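You operate a simulated robot arm through the tools that you are given. There is no shell and no other tool.

You are at the controls of a simulated two-armed robot. One attempt, no reset.

TASK
Set the post up for the new batch card and start the heat.
Fine: heat switch off first; hot water and strength knobs as on the card, speed knob to 50 %, reset, heat on and left running.

The check looks at the end state, three seconds after you hand in, the way a careful person would. Anything else that was tipped, shoved, dropped, spilled or broken makes it a failure.

THE ROBOT
Two 7-joint arms with two-finger parallel grippers on one trunk that stands fixed in place. Base frame: the origin is at the foot of the trunk, x ahead of it, y to its left, z up. Units: m, rad, N and s.
The left shoulder is at [0.09, 0.171, 1.213], the right one opposite. With the tool pointing down near the work surface each hand reaches from about 0.4 to 0.88 m from the base axis, measured 20 degrees to its own side. Payload 4.4 kg a hand.
The TCP of each hand is the grasp point between the finger pads, 0.023 m short of the fingertips. In the tool frame z runs along the fingers and y along their closing line. The gripper opens to 0.094 m. The fingers are 0.038 m wide and 0.01 m thick; the gripper's body (0.054 by 0.096 m) begins 0.039 m behind the TCP.
Orientation is told as [roll, pitch, yaw] about the base's x, y, z axes, in that order, counted from this pose: with the fingers straight down and closing along the base's y, the tool's x points along the base's -x, its y along +y and its z along -z.

THE INTERFACE
- The arms move only by the tool move_arm. It takes "left_plan", "right_plan" or both (then of equal length, played together; a hand with none holds still); each is a list of rows, each a list of 7 numbers: the opening, from 0 (shut) to 1 (fully open), then the shift along the tool's x, y, z in m, then the turn, a rotation vector about the tool's x, y, z in degrees. In form: [[grip, dx, dy, dz, ax, ay, az], ...]. A call has 1 to 20 rows; each row is the pose to reach, as a shift and turn from the pose commanded when the call began, along the tool's axes at that moment. A row lasts 0.2 s, in which the tool goes at most 0.05 m and 0.15 rad; a call with a longer step from one row to the next is refused whole, and so is a gripper value outside its range. Where a pose cannot be reached the arm comes as near as it can. A force on the tool above 40 N (or 10 N above the force at the start of the call, whichever is more), or a blocked arm, ends the call early, and 0.2 s more pass. Each finger travels about 0.072 m/s and halts on what it meets, pressing with about 26 N; the grip force reading is that of the motor and also rises with nothing between the fingers. The clock runs only during rows and for 0.2 s after the last one: add rows that repeat a pose to give the fingers time. The reply holds the time, the measured pose of the TCP, the force on the tool along the base axes, the opening and the grip force, in the units named above and with some noise, with the torque about the TCP (base axes, N m) and any sound that the robot's microphone picked up, and new pictures: "views" is both (left out), scene, wrist or none (wrist: the cameras of the hands that moved).
- Cameras (640 x 400 px; columns grow to the right, rows downward): "scene" is now at [0.1835, -0.0504, 1.4095]; the picture's right is [-0.57, -0.82, 0.00], its down [-0.03, 0.02, -1.00] and it looks along [0.82, -0.57, -0.03] (base axes); focal length 261 px, centre (320, 200). "left" rides on the left gripper at [0.086, -0.016, -0.074] in its tool frame; the picture's right is [0.18, 0.98, 0.00], its down [-0.58, 0.11, -0.81] and it looks along [-0.79, 0.15, 0.59] (tool axes); focal length 243 px, centre (320, 200). "right" rides on the right gripper at [0.086, 0.016, -0.075] in its tool frame; the picture's right is [-0.18, 0.98, 0.00], its down [-0.58, -0.11, -0.81] and it looks along [-0.79, -0.15, 0.59] (tool axes); focal length 243 px, centre (320, 200). There is no depth. A picture from a camera that has moved, and an enlarged one, comes with that camera's place and axes in the base frame and with its lens.
- move_column(by): moves the trunk up (or, below 0, down) by that many m; the arms and the scene camera ride with it, the base frame stays. It gives what a move gives, with no picture.
- turn_head(pan, tilt): turns the head with the scene camera to pan (to the left, within 1.396 rad either way) and tilt (down, from -0.506 to 1.204), counted from straight ahead of the robot (the tilt from the chest, where the trunk bows). It gives what a move gives, and a new picture of the scene camera.
- zoom(camera, box): a new picture of the part [left, top, right, bottom] of that camera's present view, enlarged. The clock stands still meanwhile.
- finish_job(): hands the job in; it is judged then, once.

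Places have to be worked out from the pictures, the camera data and where the tool is seen. Open the grippers and draw the arms clear of the work before you hand the job in, unless the task says otherwise.

The tools are called as name(argument=value, ...) on one line, values as JSON. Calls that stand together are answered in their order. move_arm: Moves the arms, as the interface text tells. Its arguments: {"type":"object","properties":{"left_plan":{"type":"array"},"right_plan":{"type":"array"},"views":{"type":"string","enum":["both","scene","wrist","none"]}},"required":[]} The other tools are called the same way: move_column (by) moves the trunk up or down; turn_head (pan, tilt) turns the head that bears the scene camera; zoom (camera, box) takes an enlarged picture of a part of a camera's view; finish_job () hands the job in.

At the start:

```text
time_s: 0.0
left_position: [0.4539, -0.0743, 1.4205]
left_ee_rot: [0.001, 0.0, 0.0]
left_ft_force: [-0.1, -0.5, -0.3]
left_wrist_torque: [-0.01, 0.01, 0.01]
left_opening: 0.0938
left_grip_force: 0.0
right_position: [0.3807, -0.4815, 1.3544]
right_ee_rot: [0.0, 0.0, 0.001]
right_ft_force: [-0.2, 0.6, 0.0]
right_wrist_torque: [0.01, 0.01, 0.01]
right_opening: 0.0939
right_grip_force: 0.0
trunk travel left (down, up): [-0.225, 0.163]
head pan, tilt (commanded): [-0.602, 0.033]
```

scene: 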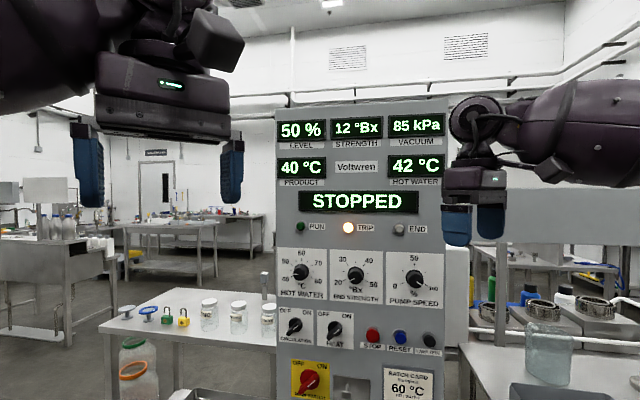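
right: 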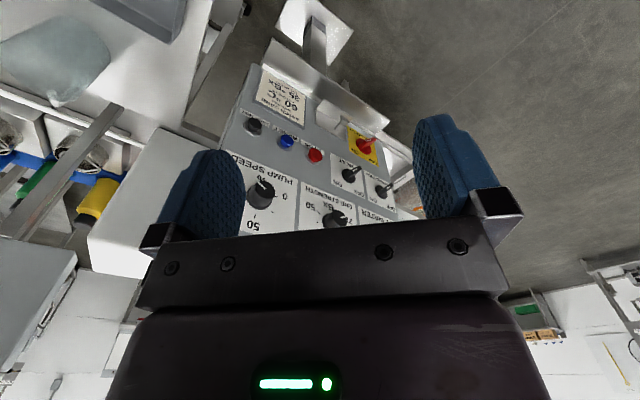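
left: 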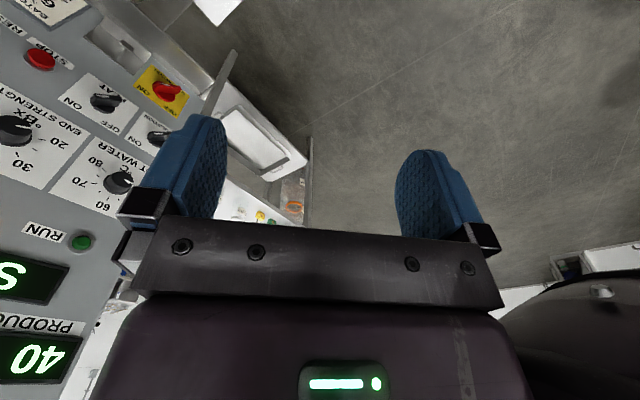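

I'll look at the panel and the batch card closely before moving anything.

zoom(camera="scene", box=[270, 240, 460, 400])

zoom(camera="scene", box=[270, 100, 460, 250])

turn_head(pan=-0.602, tilt=0.4)

```text
2.50 times, centred on (365, 320) of scene
camera zoom: at [0.1835, -0.0504, 1.4095], right [-0.57, -0.82, 0.0], down [-0.03, 0.02, -1.0], along [0.82, -0.57, -0.03], focal length 653 px, centre (208, -100)
```

zoom: 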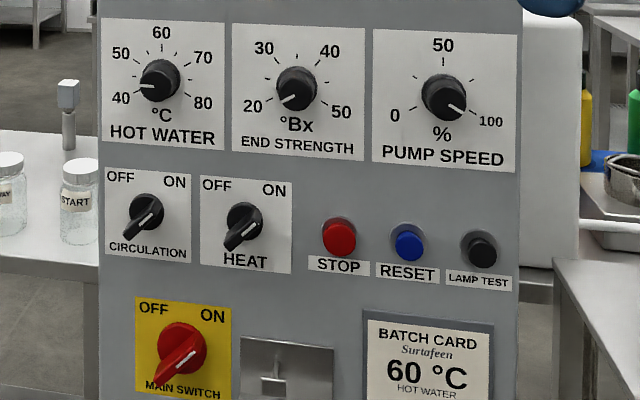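

```text
2.67 times, centred on (365, 175) of scene
camera zoom: at [0.1835, -0.0504, 1.4095], right [-0.57, -0.82, 0.0], down [-0.03, 0.02, -1.0], along [0.82, -0.57, -0.03], focal length 697 px, centre (200, 267)
```

zoom: 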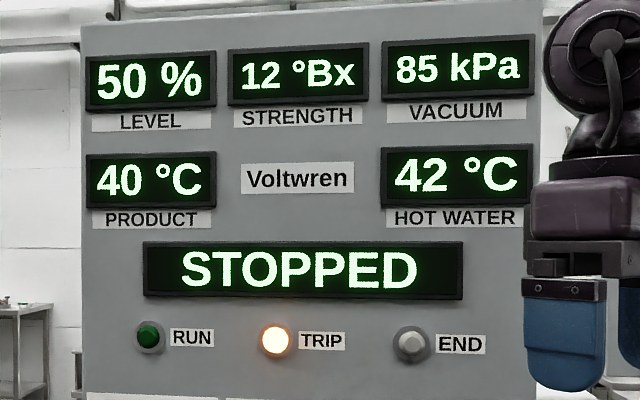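

```text
time_s: 0.8
left_position: [0.4536, -0.0738, 1.4207]
left_ee_rot: [0.002, -0.001, 0.0]
left_ft_force: [0.3, 0.4, 0.7]
left_wrist_torque: [-0.01, 0.0, 0.02]
left_opening: 0.094
left_grip_force: 0.1
right_position: [0.382, -0.4811, 1.3546]
right_ee_rot: [0.001, -0.001, 0.002]
right_ft_force: [0.8, -0.3, 0.5]
right_wrist_torque: [0.04, -0.04, 0.0]
right_opening: 0.0938
right_grip_force: 0.0
trunk travel left (down, up): [-0.225, 0.163]
head pan, tilt (commanded): [-0.602, 0.4]
camera scene: at [0.185, -0.0514, 1.3756], right [-0.57, -0.82, 0.0], down [-0.32, 0.22, -0.92], along [0.76, -0.52, -0.39], focal length 261 px, centre (320, 200)
```

scene: 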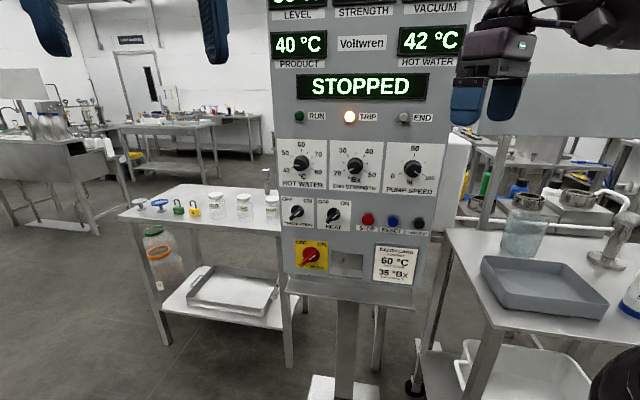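

zoom(camera="scene", box=[270, 220, 450, 310])

zoom(camera="scene", box=[270, 130, 450, 240])

zoom(camera="scene", box=[360, 235, 430, 295])

```text
3.56 times, centred on (360, 265) of scene
camera zoom: at [0.185, -0.0514, 1.3756], right [-0.57, -0.82, 0.0], down [-0.32, 0.22, -0.92], along [0.76, -0.52, -0.39], focal length 929 px, centre (178, -31)
```

zoom: 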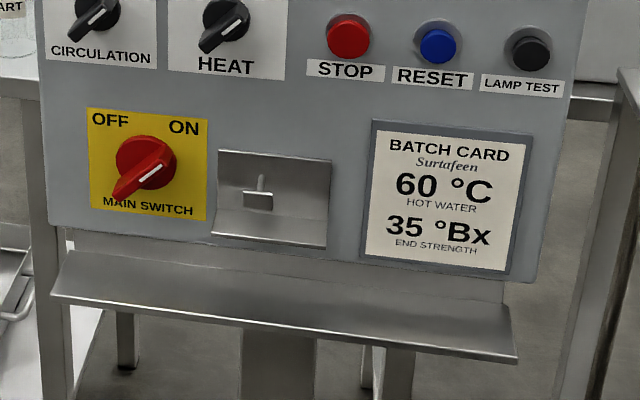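

```text
3.56 times, centred on (360, 185) of scene
camera zoom: at [0.185, -0.0514, 1.3756], right [-0.57, -0.82, 0.0], down [-0.32, 0.22, -0.92], along [0.76, -0.52, -0.39], focal length 929 px, centre (178, 253)
```

zoom: 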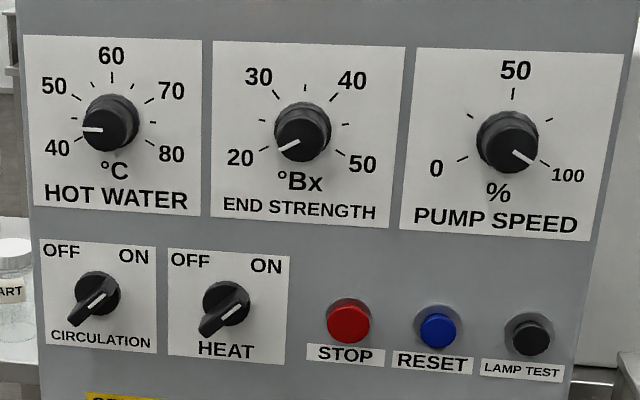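

```text
6.67 times, centred on (395, 265) of scene
camera zoom: at [0.185, -0.0514, 1.3756], right [-0.57, -0.82, 0.0], down [-0.32, 0.22, -0.92], along [0.76, -0.52, -0.39], focal length 1742 px, centre (-180, -233)
```

zoom: 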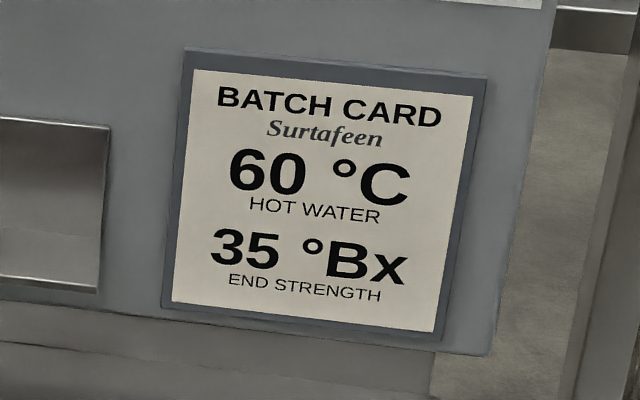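

The card calls for 60 °C and 35 °Bx. The heat switch looks to be ON and the TRIP lamp is lit. I'll zoom in on the wrist views to triangulate the panel before moving.

zoom(camera="right", box=[220, 60, 420, 240])

zoom(camera="left", box=[0, 20, 220, 260])

zoom(camera="scene", box=[280, 185, 345, 235])

zoom(camera="scene", box=[270, 60, 450, 180])

```text
2.22 times, centred on (320, 150) of right
camera zoom: at [0.2952, -0.4653, 1.4286], right [0.18, 0.98, 0.0], down [0.58, -0.11, 0.81], along [0.79, -0.15, -0.59], focal length 539 px, centre (320, 311)
```

zoom: 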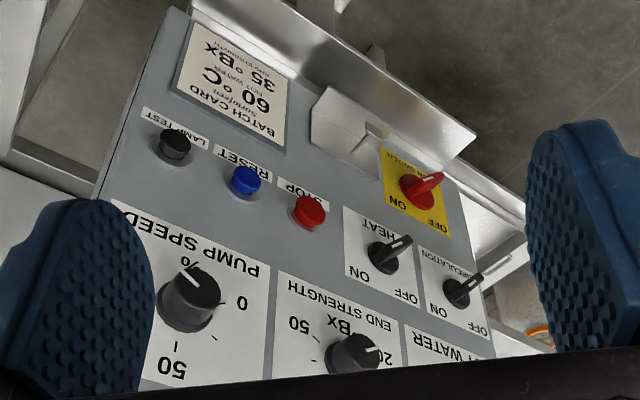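

```text
1.67 times, centred on (110, 140) of left
camera zoom: at [0.3676, -0.0902, 1.4957], right [-0.18, 0.98, 0.0], down [0.58, 0.11, 0.81], along [0.79, 0.15, -0.59], focal length 404 px, centre (670, 300)
```

zoom: 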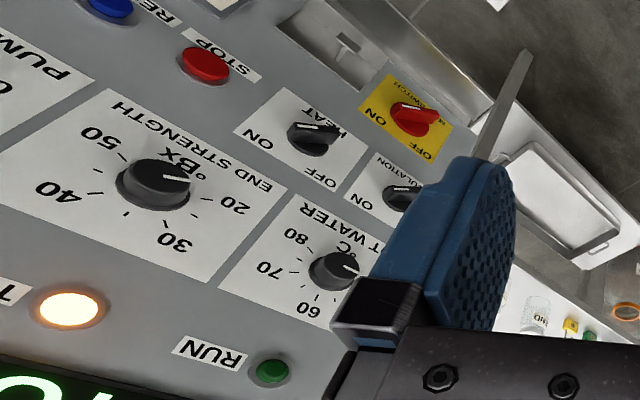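

```text
8.00 times, centred on (312, 210) of scene
camera zoom: at [0.185, -0.0514, 1.3756], right [-0.57, -0.82, 0.0], down [-0.32, 0.22, -0.92], along [0.76, -0.52, -0.39], focal length 2091 px, centre (380, 120)
```

zoom: 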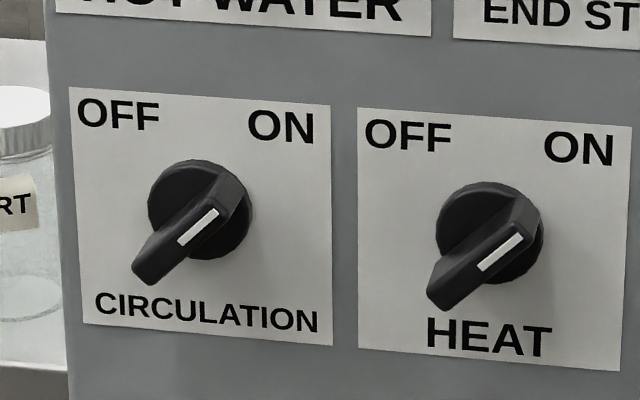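

```text
3.33 times, centred on (360, 120) of scene
camera zoom: at [0.185, -0.0514, 1.3756], right [-0.57, -0.82, 0.0], down [-0.32, 0.22, -0.92], along [0.76, -0.52, -0.39], focal length 871 px, centre (187, 467)
```

zoom: 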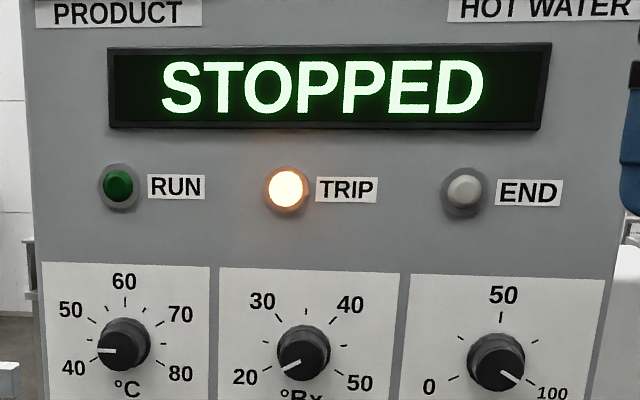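

I want to be sure which end of the switch handles is the pointer, so I'll take tighter zooms from both sides.

zoom(camera="right", box=[320, 125, 390, 205])

zoom(camera="left", box=[60, 60, 160, 150])

zoom(camera="scene", box=[290, 230, 350, 280])

zoom(camera="scene", box=[280, 135, 350, 190])

```text
5.00 times, centred on (355, 165) of right
camera zoom: at [0.2952, -0.4653, 1.4286], right [0.18, 0.98, 0.0], down [0.58, -0.11, 0.81], along [0.79, -0.15, -0.59], focal length 1213 px, centre (145, 375)
```

zoom: 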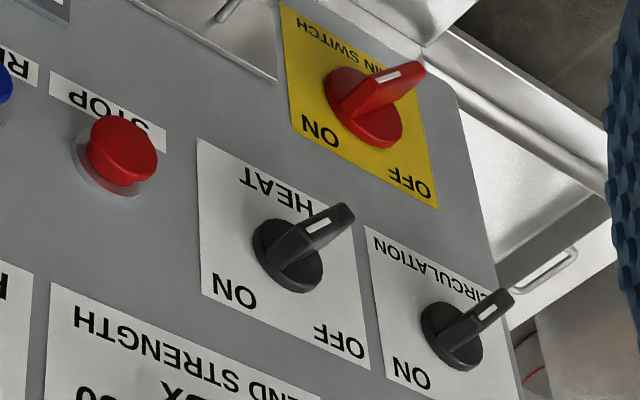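

```text
4.44 times, centred on (110, 105) of left
camera zoom: at [0.3676, -0.0902, 1.4957], right [-0.18, 0.98, 0.0], down [0.58, 0.11, 0.81], along [0.79, 0.15, -0.59], focal length 1078 px, centre (1253, 622)
```

zoom: 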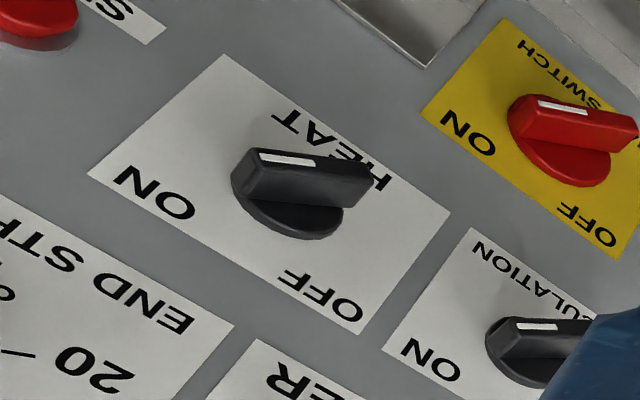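

```text
8.00 times, centred on (320, 255) of scene
camera zoom: at [0.185, -0.0514, 1.3756], right [-0.57, -0.82, 0.0], down [-0.32, 0.22, -0.92], along [0.76, -0.52, -0.39], focal length 2091 px, centre (320, -240)
```

zoom: 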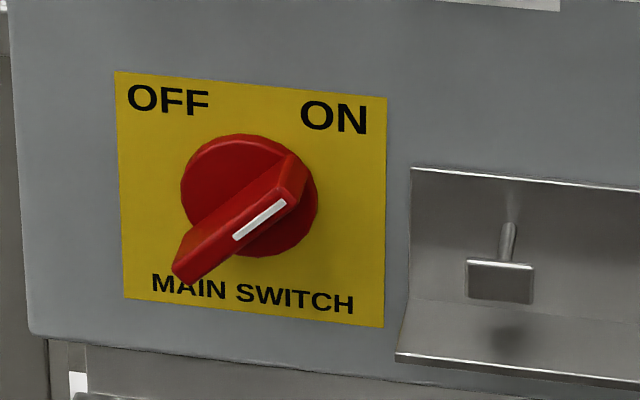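

```text
7.27 times, centred on (315, 162) of scene
camera zoom: at [0.185, -0.0514, 1.3756], right [-0.57, -0.82, 0.0], down [-0.32, 0.22, -0.92], along [0.76, -0.52, -0.39], focal length 1901 px, centre (356, 473)
```

zoom: 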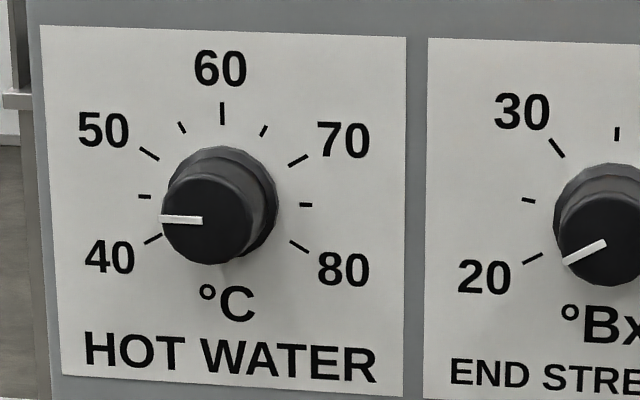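

The heat and circulation pointers are both at ON. Triangulation puts the panel roughly on the vertical plane x−y≈1.217, facing (−0.71, 0.71), with the heat switch at about [0.737, −0.48, 1.04]. I'll move the left hand back and turn it so its camera serves as a second eye on the panel.

move_arm(left_plan=[[1, 0.02, 0.016, -0.016, 0, 0, 6], [1, 0.04, 0.032, -0.032, 0, 0, 12], [1, 0.06, 0.048, -0.048, 0, 0, 18], [1, 0.08, 0.064, -0.064, 0, 0, 24], [1, 0.1, 0.08, -0.08, 0, 0, 30], [1, 0.1, 0.08, -0.08, 0, 0, 30]], views="both")

```text
time_s: 2.2
left_position: [0.3547, 0.0072, 1.4998]
left_ee_rot: [0.001, 0.001, -0.524]
left_ft_force: [0.4, 0.1, -0.7]
left_wrist_torque: [-0.01, 0.04, 0.03]
left_opening: 0.0941
left_grip_force: 0.1
right_position: [0.382, -0.4835, 1.3532]
right_ee_rot: [0.0, 0.001, 0.0]
right_ft_force: [-0.6, -0.2, 0.7]
right_wrist_torque: [0.0, -0.01, 0.02]
right_opening: 0.0942
right_grip_force: 0.0
trunk travel left (down, up): [-0.225, 0.163]
head pan, tilt (commanded): [-0.602, 0.4]
camera scene: at [0.186, -0.0518, 1.3752], right [-0.57, -0.82, 0.0], down [-0.32, 0.22, -0.92], along [0.76, -0.52, -0.39], focal length 261 px, centre (320, 200)
camera left: at [0.2729, 0.0361, 1.5755], right [0.33, 0.94, 0.0], down [0.56, -0.2, 0.81], along [0.76, -0.27, -0.59], focal length 243 px, centre (320, 200)
```

scene: 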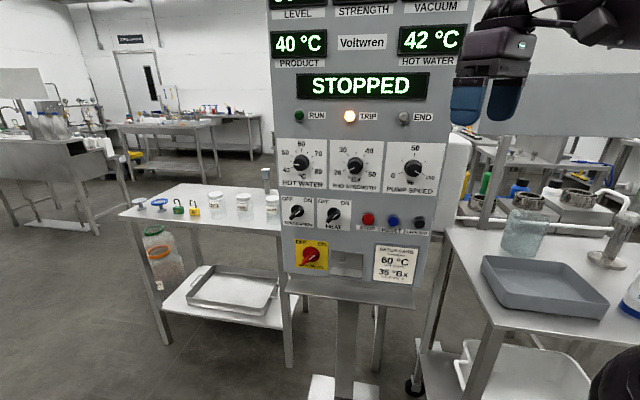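
left: 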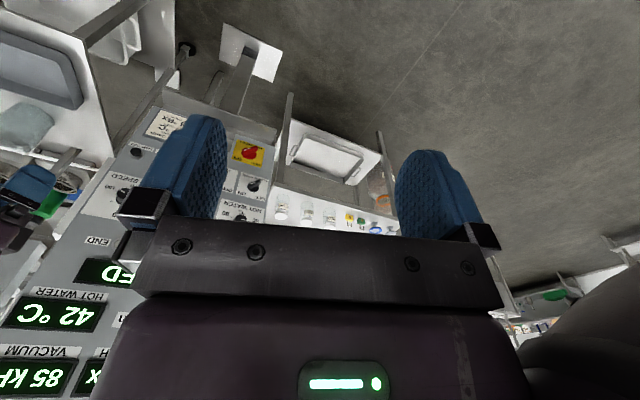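

The left camera now sees part of the panel, so I'll turn it a bit further. At the same time I'll bring the right hand to a horizontal stand-off about 12 cm in front of the heat switch.

move_arm(right_plan=[[1, -0.018, 0.0058, 0.0209, 2.345, -5.663, 2.345], [1, -0.036, 0.0115, 0.0419, 4.69, -11.325, 4.69], [1, -0.054, 0.0173, 0.0628, 7.036, -16.988, 7.036], [1, -0.072, 0.0231, 0.0837, 9.381, -22.651, 9.381], [1, -0.09, 0.0288, 0.1047, 11.727, -28.313, 11.727], [1, -0.108, 0.0346, 0.1256, 14.072, -33.976, 14.072], [1, -0.126, 0.0404, 0.1465, 16.417, -39.639, 16.417], [1, -0.144, 0.0461, 0.1675, 18.763, -45.301, 18.763], [1, -0.162, 0.0519, 0.1884, 21.108, -50.964, 21.108], [1, -0.18, 0.0577, 0.2093, 23.453, -56.627, 23.453], [1, -0.198, 0.0634, 0.2303, 25.799, -62.289, 25.799], [1, -0.216, 0.0692, 0.2512, 28.144, -67.952, 28.144], [1, -0.234, 0.075, 0.2721, 30.489, -73.615, 30.489], [1, -0.252, 0.0807, 0.2931, 32.835, -79.277, 32.835], [1, -0.27, 0.0865, 0.314, 35.18, -84.94, 35.18], [1, -0.27, 0.0865, 0.314, 35.18, -84.94, 35.18]], left_plan=[[1, 0, 0, 0, 0, 0, 5], [1, 0, 0, 0, 0, 0, 10], [1, 0, 0, 0, 0, 0, 15], [1, 0, 0, 0, 0, 0, 20], [1, 0, 0, 0, 0, 0, 25], [1, 0, 0, 0, 0, 0, 25], [1, 0, 0, 0, 0, 0, 25], [1, 0, 0, 0, 0, 0, 25], [1, 0, 0, 0, 0, 0, 25], [1, 0, 0, 0, 0, 0, 25], [1, 0, 0, 0, 0, 0, 25], [1, 0, 0, 0, 0, 0, 25], [1, 0, 0, 0, 0, 0, 25], [1, 0, 0, 0, 0, 0, 25], [1, 0, 0, 0, 0, 0, 25], [1, 0, 0, 0, 0, 0, 25]], views="both")

```text
time_s: 5.6
left_position: [0.3561, 0.0023, 1.499]
left_ee_rot: [-0.001, 0.002, -0.96]
left_ft_force: [-0.4, 0.0, -0.1]
left_wrist_torque: [-0.01, 0.04, 0.0]
left_opening: 0.0938
left_grip_force: 0.0
right_position: [0.6541, -0.3967, 1.0373]
right_ee_rot: [-1.216, -1.572, 0.431]
right_ft_force: [0.7, -0.5, -0.2]
right_wrist_torque: [-0.01, -0.03, 0.01]
right_opening: 0.0939
right_grip_force: 0.0
right hand out of reach, approached as far as the arm can: row 12, 13
trunk travel left (down, up): [-0.225, 0.163]
head pan, tilt (commanded): [-0.602, 0.4]
camera scene: at [0.187, -0.0534, 1.3748], right [-0.57, -0.82, 0.0], down [-0.32, 0.22, -0.92], along [0.76, -0.52, -0.39], focal length 261 px, centre (320, 200)
camera right: at [0.613, -0.3325, 0.9524], right [0.7, 0.69, 0.18], down [-0.65, 0.49, 0.58], along [0.31, -0.52, 0.79], focal length 243 px, centre (320, 200)
camera left: at [0.2942, 0.0649, 1.5746], right [0.7, 0.71, 0.0], down [0.43, -0.41, 0.8], along [0.57, -0.56, -0.59], focal length 243 px, centre (320, 200)
```

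scene: 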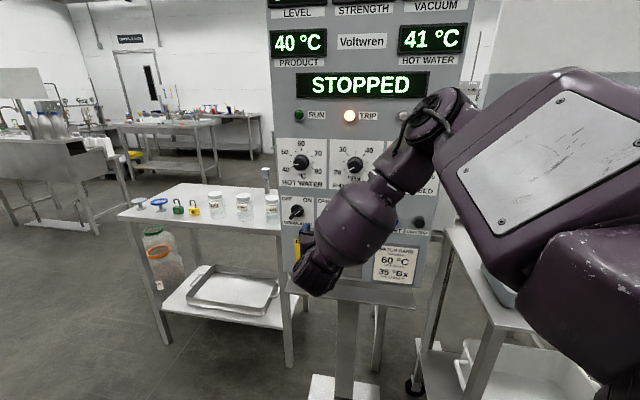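
right: 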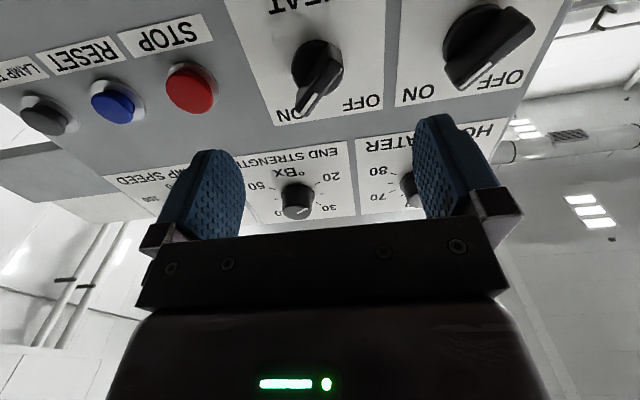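
left: 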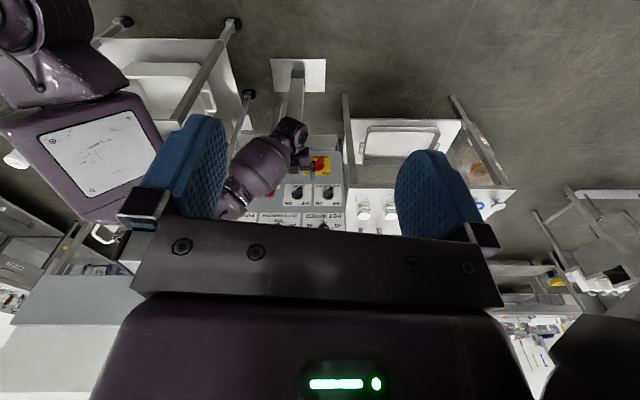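

The right hand is at the stand-off and the tool axis seems to line up with the heat knob. I'll zoom in to refine.

zoom(camera="right", box=[220, 0, 420, 125])

zoom(camera="left", box=[220, 100, 400, 240])

```text
3.20 times, centred on (320, 62) of right
camera zoom: at [0.613, -0.3325, 0.9524], right [0.7, 0.69, 0.18], down [-0.65, 0.49, 0.58], along [0.31, -0.52, 0.79], focal length 776 px, centre (320, 640)
```

zoom: 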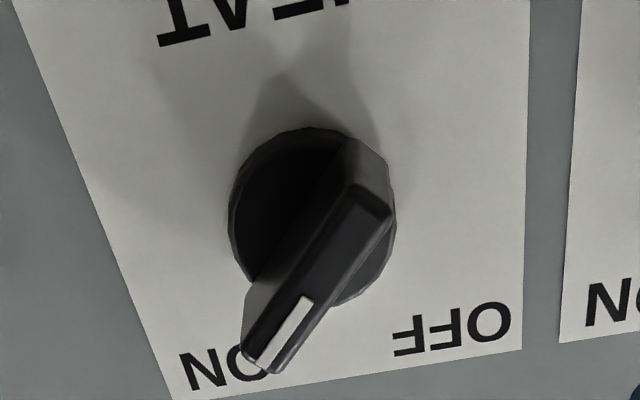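

```text
2.86 times, centred on (310, 170) of left
camera zoom: at [0.2942, 0.0649, 1.5746], right [0.7, 0.71, 0.0], down [0.43, -0.41, 0.8], along [0.57, -0.56, -0.59], focal length 693 px, centre (349, 286)
```

zoom: 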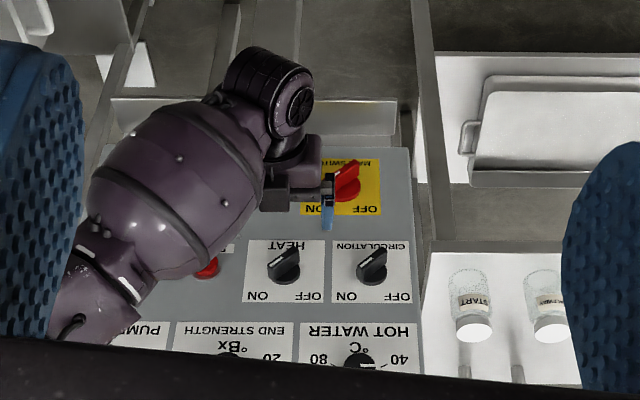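

The tool axis is within about 2 mm of the heat knob, and the handle sticks out about 35 mm at 45° toward ON. I'll roll the hand 45° clockwise so the fingers straddle the handle, and shift 2 mm to the panel's right.

move_arm(right_plan=[[1, 0, -0.001, 0, 0, 0, 7.5], [1, 0, -0.002, 0, 0, 0, 15], [1, 0, -0.002, 0, 0, 0, 22.5], [1, 0, -0.002, 0, 0, 0, 30], [1, 0, -0.002, 0, 0, 0, 37.5], [1, 0, -0.002, 0, 0, 0, 45], [1, 0, -0.002, 0, 0, 0, 45]], views="both")

```text
time_s: 7.2
left_position: [0.3536, 0.006, 1.5008]
left_ee_rot: [0.0, 0.0, -0.961]
left_ft_force: [-0.5, 0.7, 0.2]
left_wrist_torque: [0.01, 0.0, 0.0]
left_opening: 0.0939
left_grip_force: 0.1
right_position: [0.6505, -0.3963, 1.0397]
right_ee_rot: [1.57, -0.782, -2.353]
right_ft_force: [0.3, -0.3, 1.3]
right_wrist_torque: [0.0, -0.01, -0.01]
right_opening: 0.0938
right_grip_force: 0.1
trunk travel left (down, up): [-0.225, 0.163]
head pan, tilt (commanded): [-0.602, 0.4]
camera scene: at [0.1849, -0.0516, 1.3756], right [-0.57, -0.82, 0.0], down [-0.32, 0.22, -0.92], along [0.76, -0.52, -0.39], focal length 261 px, centre (320, 200)
camera right: at [0.6491, -0.2922, 0.9905], right [0.4, 0.4, 0.83], down [-0.92, 0.22, 0.33], along [-0.05, -0.89, 0.45], focal length 243 px, centre (320, 200)
```

scene: 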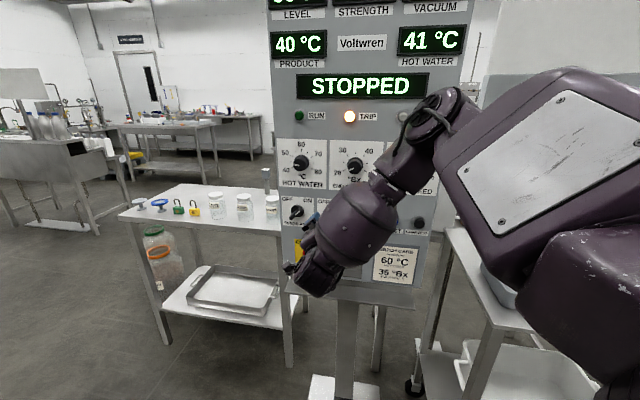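
right: 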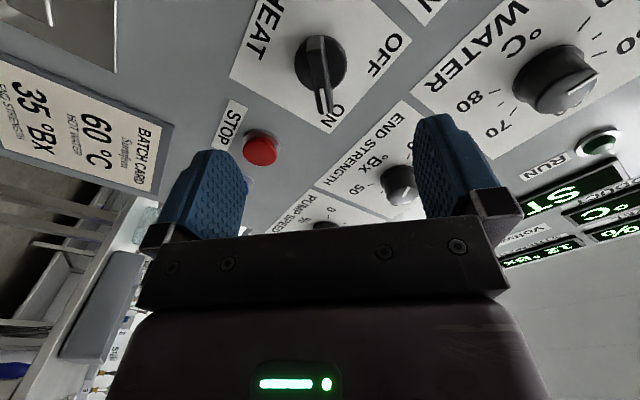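

The handle now lies vertical in the wrist view, between the fingers. I'll zoom for the final alignment before moving in.

zoom(camera="right", box=[220, 0, 420, 125])

```text
3.20 times, centred on (320, 62) of right
camera zoom: at [0.6491, -0.2922, 0.9905], right [0.4, 0.4, 0.83], down [-0.92, 0.22, 0.33], along [-0.05, -0.89, 0.45], focal length 776 px, centre (320, 640)
```

zoom: 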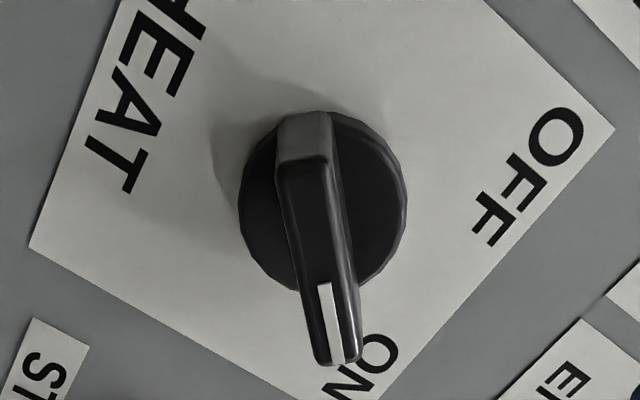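

The camera fit gives a panel distance of 0.118 m, with the knob 3 mm off along tool x. I'll move in 80 mm so the fingertips stop about 15 mm short of the panel, with the jaws partly open around the handle.

move_arm(right_plan=[[0.7, 0.001, 0, 0.016, 0, 0, 0], [0.7, 0.002, 0, 0.032, 0, 0, 0], [0.7, 0.003, 0, 0.048, 0, 0, 0], [0.7, 0.003, 0, 0.06, 0, 0, 0], [0.7, 0.003, 0, 0.07, 0, 0, 0], [0.7, 0.003, 0, 0.08, 0, 0, 0], [0.7, 0.003, 0, 0.08, 0, 0, 0]], views="both")

```text
time_s: 8.8
left_position: [0.3524, 0.0066, 1.5009]
left_ee_rot: [0.001, 0.0, -0.96]
left_ft_force: [0.0, 0.3, -0.1]
left_wrist_torque: [0.01, 0.03, 0.0]
left_opening: 0.0939
left_grip_force: 0.0
right_position: [0.7086, -0.4514, 1.0365]
right_ee_rot: [1.57, -0.787, -2.356]
right_ft_force: [0.1, 0.5, -0.2]
right_wrist_torque: [-0.01, 0.03, 0.0]
right_opening: 0.066
right_grip_force: 0.0
trunk travel left (down, up): [-0.225, 0.163]
head pan, tilt (commanded): [-0.602, 0.4]
camera scene: at [0.1849, -0.0514, 1.3756], right [-0.57, -0.82, 0.0], down [-0.32, 0.22, -0.92], along [0.76, -0.52, -0.39], focal length 261 px, centre (320, 200)
camera right: at [0.7075, -0.3471, 0.9877], right [0.4, 0.4, 0.82], down [-0.92, 0.23, 0.33], along [-0.05, -0.89, 0.46], focal length 243 px, centre (320, 200)
```

scene: 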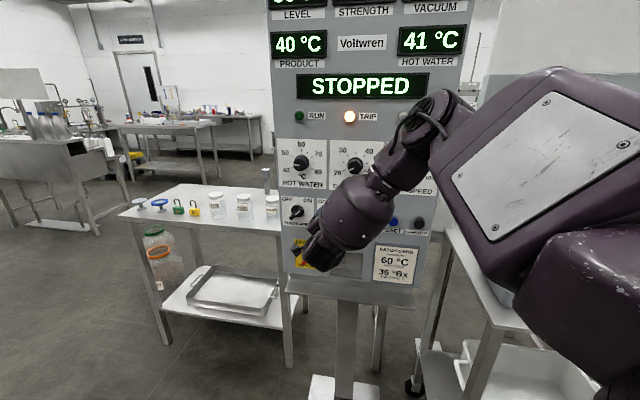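
right: 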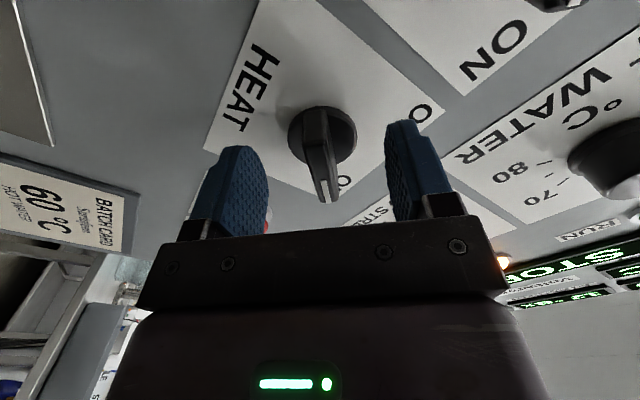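

No contact, and the handle sits centred between the fingers. I'll take a quick zoom to judge depth overlap.

zoom(camera="right", box=[180, 60, 460, 240])

```text
2.22 times, centred on (320, 150) of right
camera zoom: at [0.7075, -0.3471, 0.9877], right [0.4, 0.4, 0.82], down [-0.92, 0.23, 0.33], along [-0.05, -0.89, 0.46], focal length 539 px, centre (320, 311)
```

zoom: 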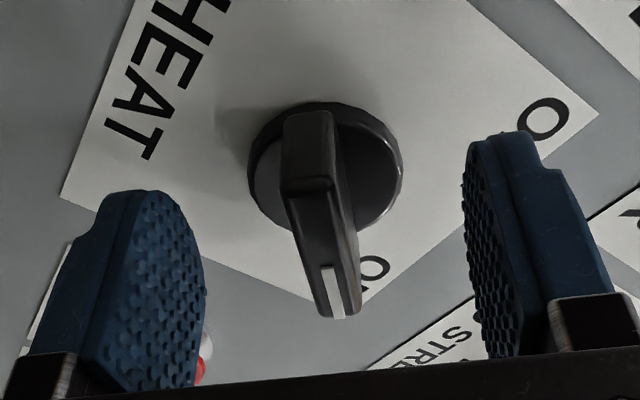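

The overlap looks good. I'll go 4 mm deeper and close on the handle.

move_arm(right_plan=[[0.7, 0, 0, 0.004, 0, 0, 0], [0.4, 0, 0, 0.004, 0, 0, 0], [0.0, 0, 0, 0.004, 0, 0, 0], [0.0, 0, 0, 0.004, 0, 0, 0], [0.0, 0, 0, 0.004, 0, 0, 0], [0.0, 0, 0, 0.004, 0, 0, 0]], views="wrist")

```text
time_s: 10.2
left_position: [0.3534, 0.0068, 1.5011]
left_ee_rot: [0.001, 0.0, -0.96]
left_ft_force: [0.4, -0.4, -0.7]
left_wrist_torque: [-0.01, 0.01, 0.01]
left_opening: 0.0942
left_grip_force: 0.1
right_position: [0.7116, -0.4535, 1.0381]
right_ee_rot: [1.572, -0.786, -2.356]
right_ft_force: [7.1, 0.0, 7.7]
right_wrist_torque: [0.59, 0.65, 0.73]
right_opening: 0.012
right_grip_force: 44.5
trunk travel left (down, up): [-0.225, 0.163]
head pan, tilt (commanded): [-0.602, 0.4]
camera right: at [0.7103, -0.3496, 0.9883], right [0.4, 0.4, 0.83], down [-0.92, 0.22, 0.33], along [-0.05, -0.89, 0.46], focal length 243 px, centre (320, 200)
```

right: 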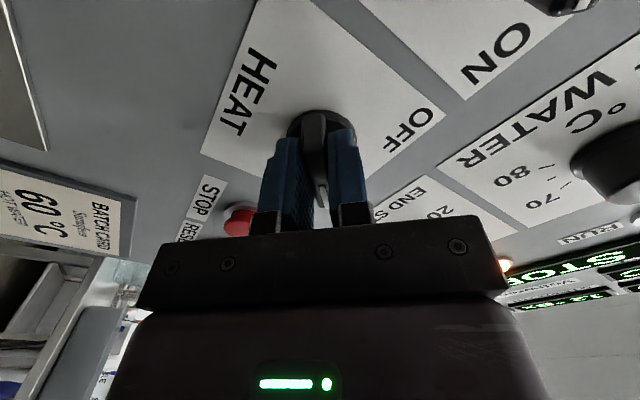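

The handle is gripped (12 mm thick) with a slight sideways load from a ~1 mm offset. I'll turn it 90° counter-clockwise to OFF while easing that offset.

move_arm(right_plan=[[0, 0, 0.001, 0, 0, 0, 0], [0, 0, 0.001, 0, 0, 0, -7.5], [0, 0, 0.001, 0, 0, 0, -15], [0, 0, 0.001, 0, 0, 0, -22.5], [0, 0, 0.001, 0, 0, 0, -30], [0, 0, 0.001, 0, 0, 0, -37.5], [0, 0, 0.001, 0, 0, 0, -45], [0, 0, 0.001, 0, 0, 0, -52.5], [0, 0, 0.001, 0, 0, 0, -60], [0, 0, 0.001, 0, 0, 0, -67.5], [0, 0, 0.001, 0, 0, 0, -75], [0, 0, 0.001, 0, 0, 0, -82.5], [0, 0, 0.001, 0, 0, 0, -90], [0, 0, 0.001, 0, 0, 0, -90]], views="both")

```text
time_s: 13.2
left_position: [0.3497, 0.0033, 1.5016]
left_ee_rot: [0.004, 0.0, -0.96]
left_ft_force: [0.9, 0.1, 0.2]
left_wrist_torque: [-0.01, 0.02, 0.01]
left_opening: 0.094
left_grip_force: 0.1
right_position: [0.7079, -0.4564, 1.0384]
right_ee_rot: [-1.567, -0.783, 0.777]
right_ft_force: [-33.4, -15.1, -9.8]
right_wrist_torque: [0.28, 0.18, -0.11]
right_opening: 0.0121
right_grip_force: 44.9
trunk travel left (down, up): [-0.225, 0.163]
head pan, tilt (commanded): [-0.602, 0.4]
camera scene: at [0.1821, -0.0538, 1.3759], right [-0.57, -0.82, 0.0], down [-0.32, 0.22, -0.92], along [0.76, -0.52, -0.39], focal length 261 px, centre (320, 200)
camera right: at [0.6204, -0.4392, 0.9658], right [0.59, 0.58, -0.57], down [-0.33, 0.81, 0.49], along [0.74, -0.1, 0.66], focal length 243 px, centre (320, 200)
```

scene: 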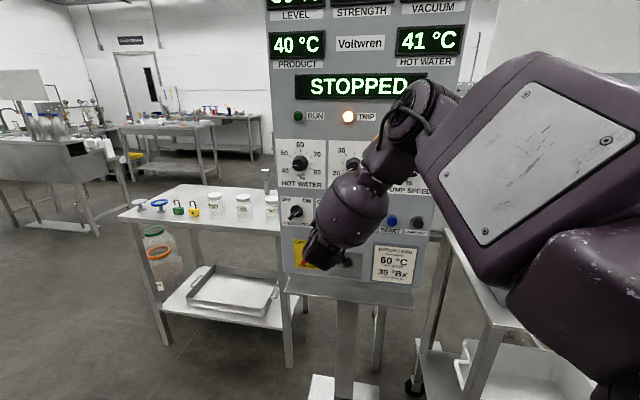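
right: 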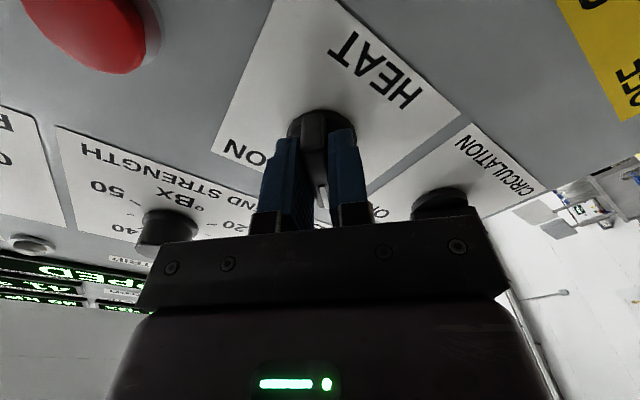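

The handle has followed the full 90°, with about 38 N of side load built up. I'll relieve it with a small shift, then open and back out straight to check the switch.

move_arm(right_plan=[[0, 0.001, -0.001, 0, 0, 0, 0], [0, 0.002, -0.002, 0, 0, 0, 0], [0.4, 0.002, -0.002, 0, 0, 0, 0], [0.7, 0.002, -0.002, 0, 0, 0, 0], [0.7, 0.002, -0.002, 0, 0, 0, 0], [0.7, 0.002, -0.002, -0.02, 0, 0, 0], [0.7, 0.002, -0.002, -0.045, 0, 0, 0], [0.7, 0.002, -0.002, -0.07, 0, 0, 0], [0.7, 0.002, -0.002, -0.08, 0, 0, 0]], views="both")

```text
time_s: 15.2
left_position: [0.353, 0.0069, 1.5011]
left_ee_rot: [0.0, -0.001, -0.96]
left_ft_force: [0.5, 0.0, -0.7]
left_wrist_torque: [0.02, -0.02, -0.01]
left_opening: 0.0942
left_grip_force: 0.0
right_position: [0.6519, -0.399, 1.0384]
right_ee_rot: [-1.57, -0.785, 0.785]
right_ft_force: [-0.2, 0.7, -0.1]
right_wrist_torque: [-0.01, 0.03, 0.0]
right_opening: 0.0659
right_grip_force: 0.1
trunk travel left (down, up): [-0.225, 0.163]
head pan, tilt (commanded): [-0.602, 0.4]
camera scene: at [0.185, -0.0515, 1.3755], right [-0.57, -0.82, 0.0], down [-0.32, 0.22, -0.92], along [0.76, -0.52, -0.39], focal length 261 px, centre (320, 200)
camera right: at [0.5648, -0.3816, 0.9659], right [0.58, 0.58, -0.56], down [-0.33, 0.81, 0.49], along [0.74, -0.1, 0.67], focal length 243 px, centre (320, 200)
```

scene: 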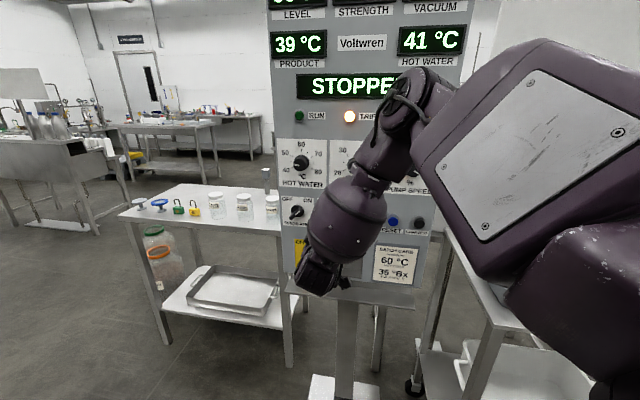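
right: 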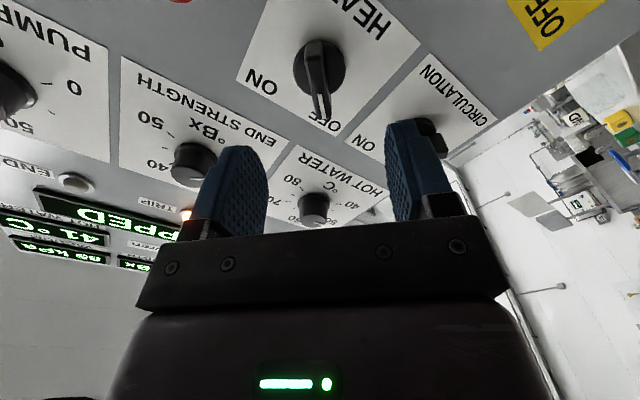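

The heat switch points to OFF. Next is the hot water knob, about 95 mm left of heat and 150 mm above it. It sits at 45 °C (−90°), so it needs a quarter turn clockwise.

move_arm(right_plan=[[0.8, -0.025, -0.0055, 0, 0, 0, 0], [0.8, -0.05, -0.011, 0, 0, 0, 0], [0.8, -0.075, -0.0165, 0, 0, 0, 0], [0.8, -0.1, -0.022, 0, 0, 0, 0], [0.8, -0.125, -0.0275, 0, 0, 0, 0], [0.8, -0.15, -0.033, 0, 0, 0, 0], [0.8, -0.1736, -0.0385, 0, 0, 0, 0], [0.8, -0.1736, -0.0385, 0, 0, 0, 0]], views="both")

zoom(camera="right", box=[220, 0, 420, 125])

zoom(camera="left", box=[220, 100, 400, 240])

```text
time_s: 17.0
left_position: [0.3531, 0.0057, 1.5019]
left_ee_rot: [0.0, -0.002, -0.961]
left_ft_force: [0.5, -0.8, -0.4]
left_wrist_torque: [-0.01, 0.01, -0.03]
left_opening: 0.0942
left_grip_force: 0.0
right_position: [0.7206, -0.3306, 1.1883]
right_ee_rot: [-1.567, -0.784, 0.783]
right_ft_force: [-0.2, -0.1, -0.2]
right_wrist_torque: [0.01, 0.01, 0.01]
right_opening: 0.075
right_grip_force: 0.1
trunk travel left (down, up): [-0.225, 0.163]
head pan, tilt (commanded): [-0.602, 0.4]
camera scene: at [0.1853, -0.0517, 1.3754], right [-0.57, -0.82, 0.0], down [-0.32, 0.22, -0.92], along [0.76, -0.52, -0.39], focal length 261 px, centre (320, 200)
camera right: at [0.6321, -0.3137, 1.116], right [0.58, 0.58, -0.57], down [-0.33, 0.81, 0.49], along [0.74, -0.1, 0.66], focal length 243 px, centre (320, 200)
```

scene: 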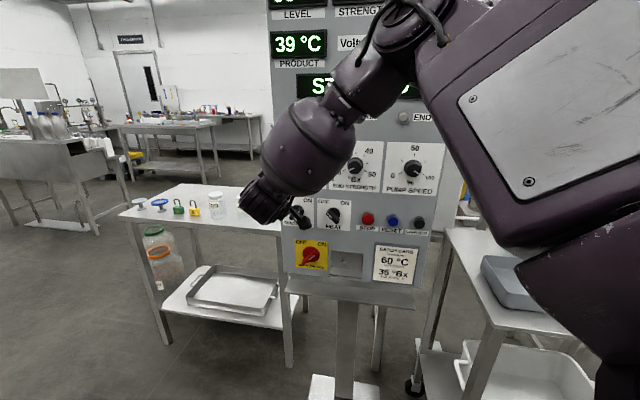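
right: 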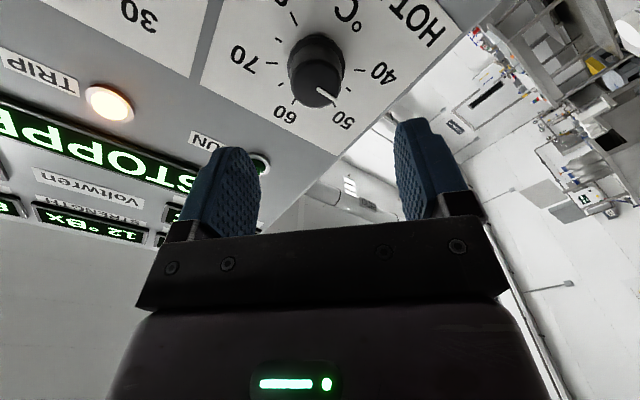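

```text
3.20 times, centred on (320, 62) of right
camera zoom: at [0.6321, -0.3137, 1.116], right [0.58, 0.58, -0.57], down [-0.33, 0.81, 0.49], along [0.74, -0.1, 0.66], focal length 776 px, centre (320, 640)
```

zoom: 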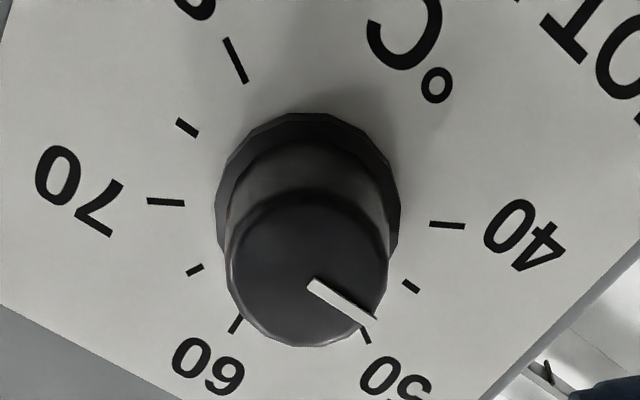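

```text
2.86 times, centred on (310, 170) of left
camera zoom: at [0.2918, 0.0672, 1.5756], right [0.7, 0.71, 0.0], down [0.42, -0.41, 0.81], along [0.58, -0.56, -0.59], focal length 693 px, centre (349, 286)
```

zoom: 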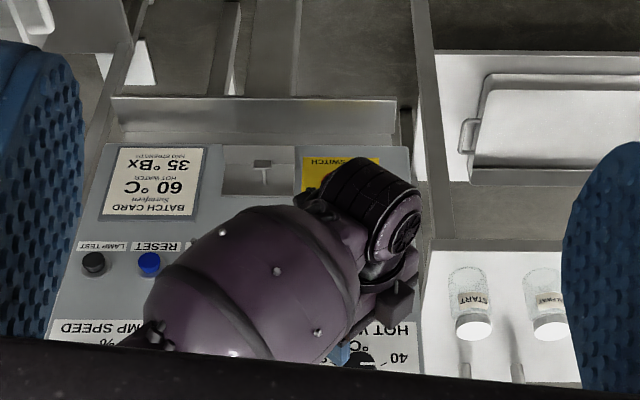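

The knob centre is about 2.5 mm off along tool −y. I'll correct that and move 50 mm closer, then re-measure the remaining offset.

move_arm(right_plan=[[0.8, 0, -0.0025, 0.015, 0, 0, 0], [0.8, 0, -0.0025, 0.03, 0, 0, 0], [0.8, 0, -0.0025, 0.045, 0, 0, 0], [0.8, 0, -0.0025, 0.05, 0, 0, 0], [0.8, 0, -0.0025, 0.05, 0, 0, 0]], views="none")

zoom(camera="right", box=[200, 20, 440, 170])

```text
time_s: 18.2
left_position: [0.3532, 0.0063, 1.5011]
left_ee_rot: [-0.001, 0.001, -0.959]
left_ft_force: [-0.3, 0.1, -0.4]
left_wrist_torque: [0.02, -0.02, -0.01]
left_opening: 0.0937
left_grip_force: 0.1
right_position: [0.7539, -0.3673, 1.1884]
right_ee_rot: [-1.572, -0.784, 0.786]
right_ft_force: [0.1, 0.7, 0.2]
right_wrist_torque: [-0.03, 0.0, -0.01]
right_opening: 0.0753
right_grip_force: 0.2
trunk travel left (down, up): [-0.225, 0.163]
head pan, tilt (commanded): [-0.602, 0.4]
```

```text
2.67 times, centred on (320, 95) of right
camera zoom: at [0.6668, -0.35, 1.1168], right [0.58, 0.58, -0.56], down [-0.33, 0.81, 0.49], along [0.74, -0.1, 0.67], focal length 647 px, centre (320, 480)
```

zoom: 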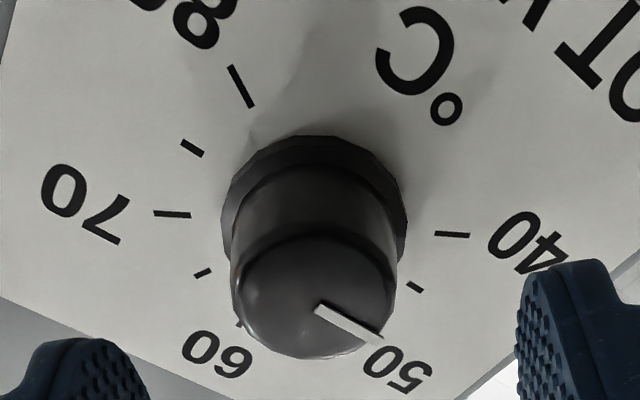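

The tick-mark fit shows a residual offset of about (−1, −1.3) mm. I'll correct it, move to grip depth with the fingertips about 12 mm off the panel, and close on the hot water knob.

move_arm(right_plan=[[0.8, -0.001, -0.0013, 0.01, 0, 0, 0], [0.8, -0.001, -0.0013, 0.02, 0, 0, 0], [0.8, -0.001, -0.0013, 0.03, 0, 0, 0], [0.6, -0.001, -0.0013, 0.03, 0, 0, 0], [0.2, -0.001, -0.0013, 0.03, 0, 0, 0], [0.2, -0.001, -0.0013, 0.03, 0, 0, 0], [0.2, -0.001, -0.0013, 0.03, 0, 0, 0]], views="wrist")

```text
time_s: 19.8
left_position: [0.3548, 0.0061, 1.5]
left_ee_rot: [-0.001, -0.001, -0.962]
left_ft_force: [0.2, -1.1, 1.2]
left_wrist_torque: [0.03, 0.01, 0.01]
left_opening: 0.094
left_grip_force: 0.1
right_position: [0.7749, -0.3887, 1.1903]
right_ee_rot: [-1.569, -0.786, 0.785]
right_ft_force: [1.3, 1.1, -2.0]
right_wrist_torque: [-0.03, -0.09, 0.25]
right_opening: 0.0395
right_grip_force: 44.8
trunk travel left (down, up): [-0.225, 0.163]
head pan, tilt (commanded): [-0.602, 0.4]
camera right: at [0.6884, -0.3723, 1.1185], right [0.58, 0.58, -0.57], down [-0.33, 0.81, 0.49], along [0.74, -0.1, 0.66], focal length 243 px, centre (320, 200)
```

right: 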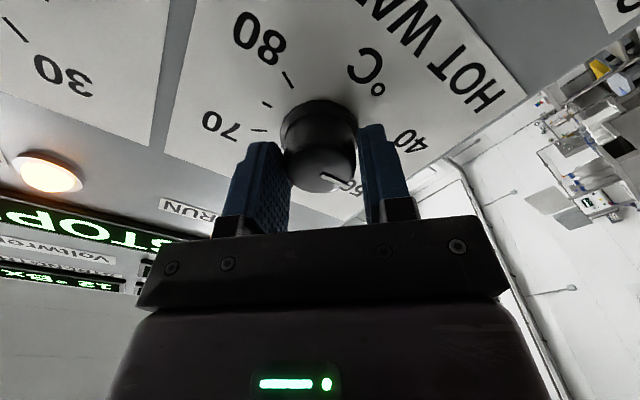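

The knob is gripped (39.5 mm) and well centred, with only ~2.6 N side force. I'll turn it 90° clockwise toward 60 °C.

move_arm(right_plan=[[0.2, 0, 0, 0, 0, 0, 7.5], [0.2, 0, 0, 0, 0, 0, 15], [0.2, 0, 0, 0, 0, 0, 22.5], [0.2, 0, 0, 0, 0, 0, 30], [0.2, 0, 0, 0, 0, 0, 37.5], [0.2, 0, 0, 0, 0, 0, 45], [0.2, 0, 0, 0, 0, 0, 52.5], [0.2, 0, 0, 0, 0, 0, 60], [0.2, 0, 0, 0, 0, 0, 67.5], [0.2, 0, 0, 0, 0, 0, 75], [0.2, 0, 0, 0, 0, 0, 82.5], [0.2, 0, 0, 0, 0, 0, 90], [0.2, 0, 0, 0, 0, 0, 90]], views="wrist")

zoom(camera="right", box=[220, 40, 420, 200])

```text
time_s: 22.6
left_position: [0.3529, 0.006, 1.5003]
left_ee_rot: [0.001, 0.001, -0.96]
left_ft_force: [-0.6, 0.1, 0.1]
left_wrist_torque: [0.01, -0.01, 0.0]
left_opening: 0.0938
left_grip_force: 0.1
right_position: [0.7756, -0.3904, 1.1916]
right_ee_rot: [1.567, -0.784, -2.355]
right_ft_force: [-4.2, -3.6, -1.4]
right_wrist_torque: [0.09, 0.04, 0.23]
right_opening: 0.0392
right_grip_force: 45.2
trunk travel left (down, up): [-0.225, 0.163]
head pan, tilt (commanded): [-0.602, 0.4]
camera right: at [0.7745, -0.2862, 1.1415], right [0.4, 0.4, 0.83], down [-0.92, 0.23, 0.33], along [-0.05, -0.89, 0.45], focal length 243 px, centre (320, 200)
```

right: 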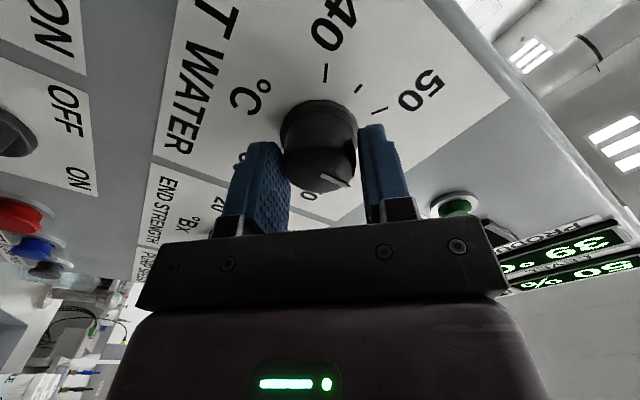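

```text
2.50 times, centred on (320, 120) of right
camera zoom: at [0.7745, -0.2862, 1.1415], right [0.4, 0.4, 0.83], down [-0.92, 0.23, 0.33], along [-0.05, -0.89, 0.45], focal length 606 px, centre (320, 400)
```

zoom: 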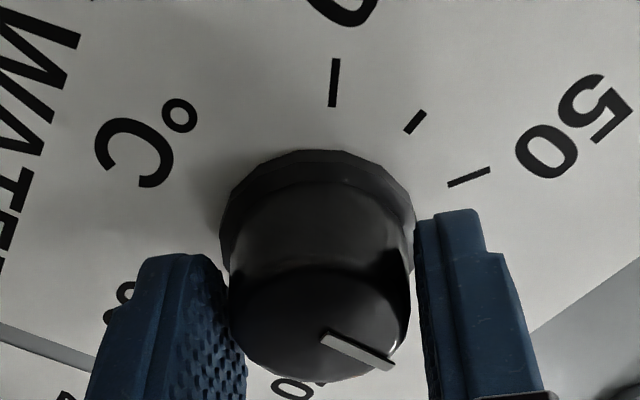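

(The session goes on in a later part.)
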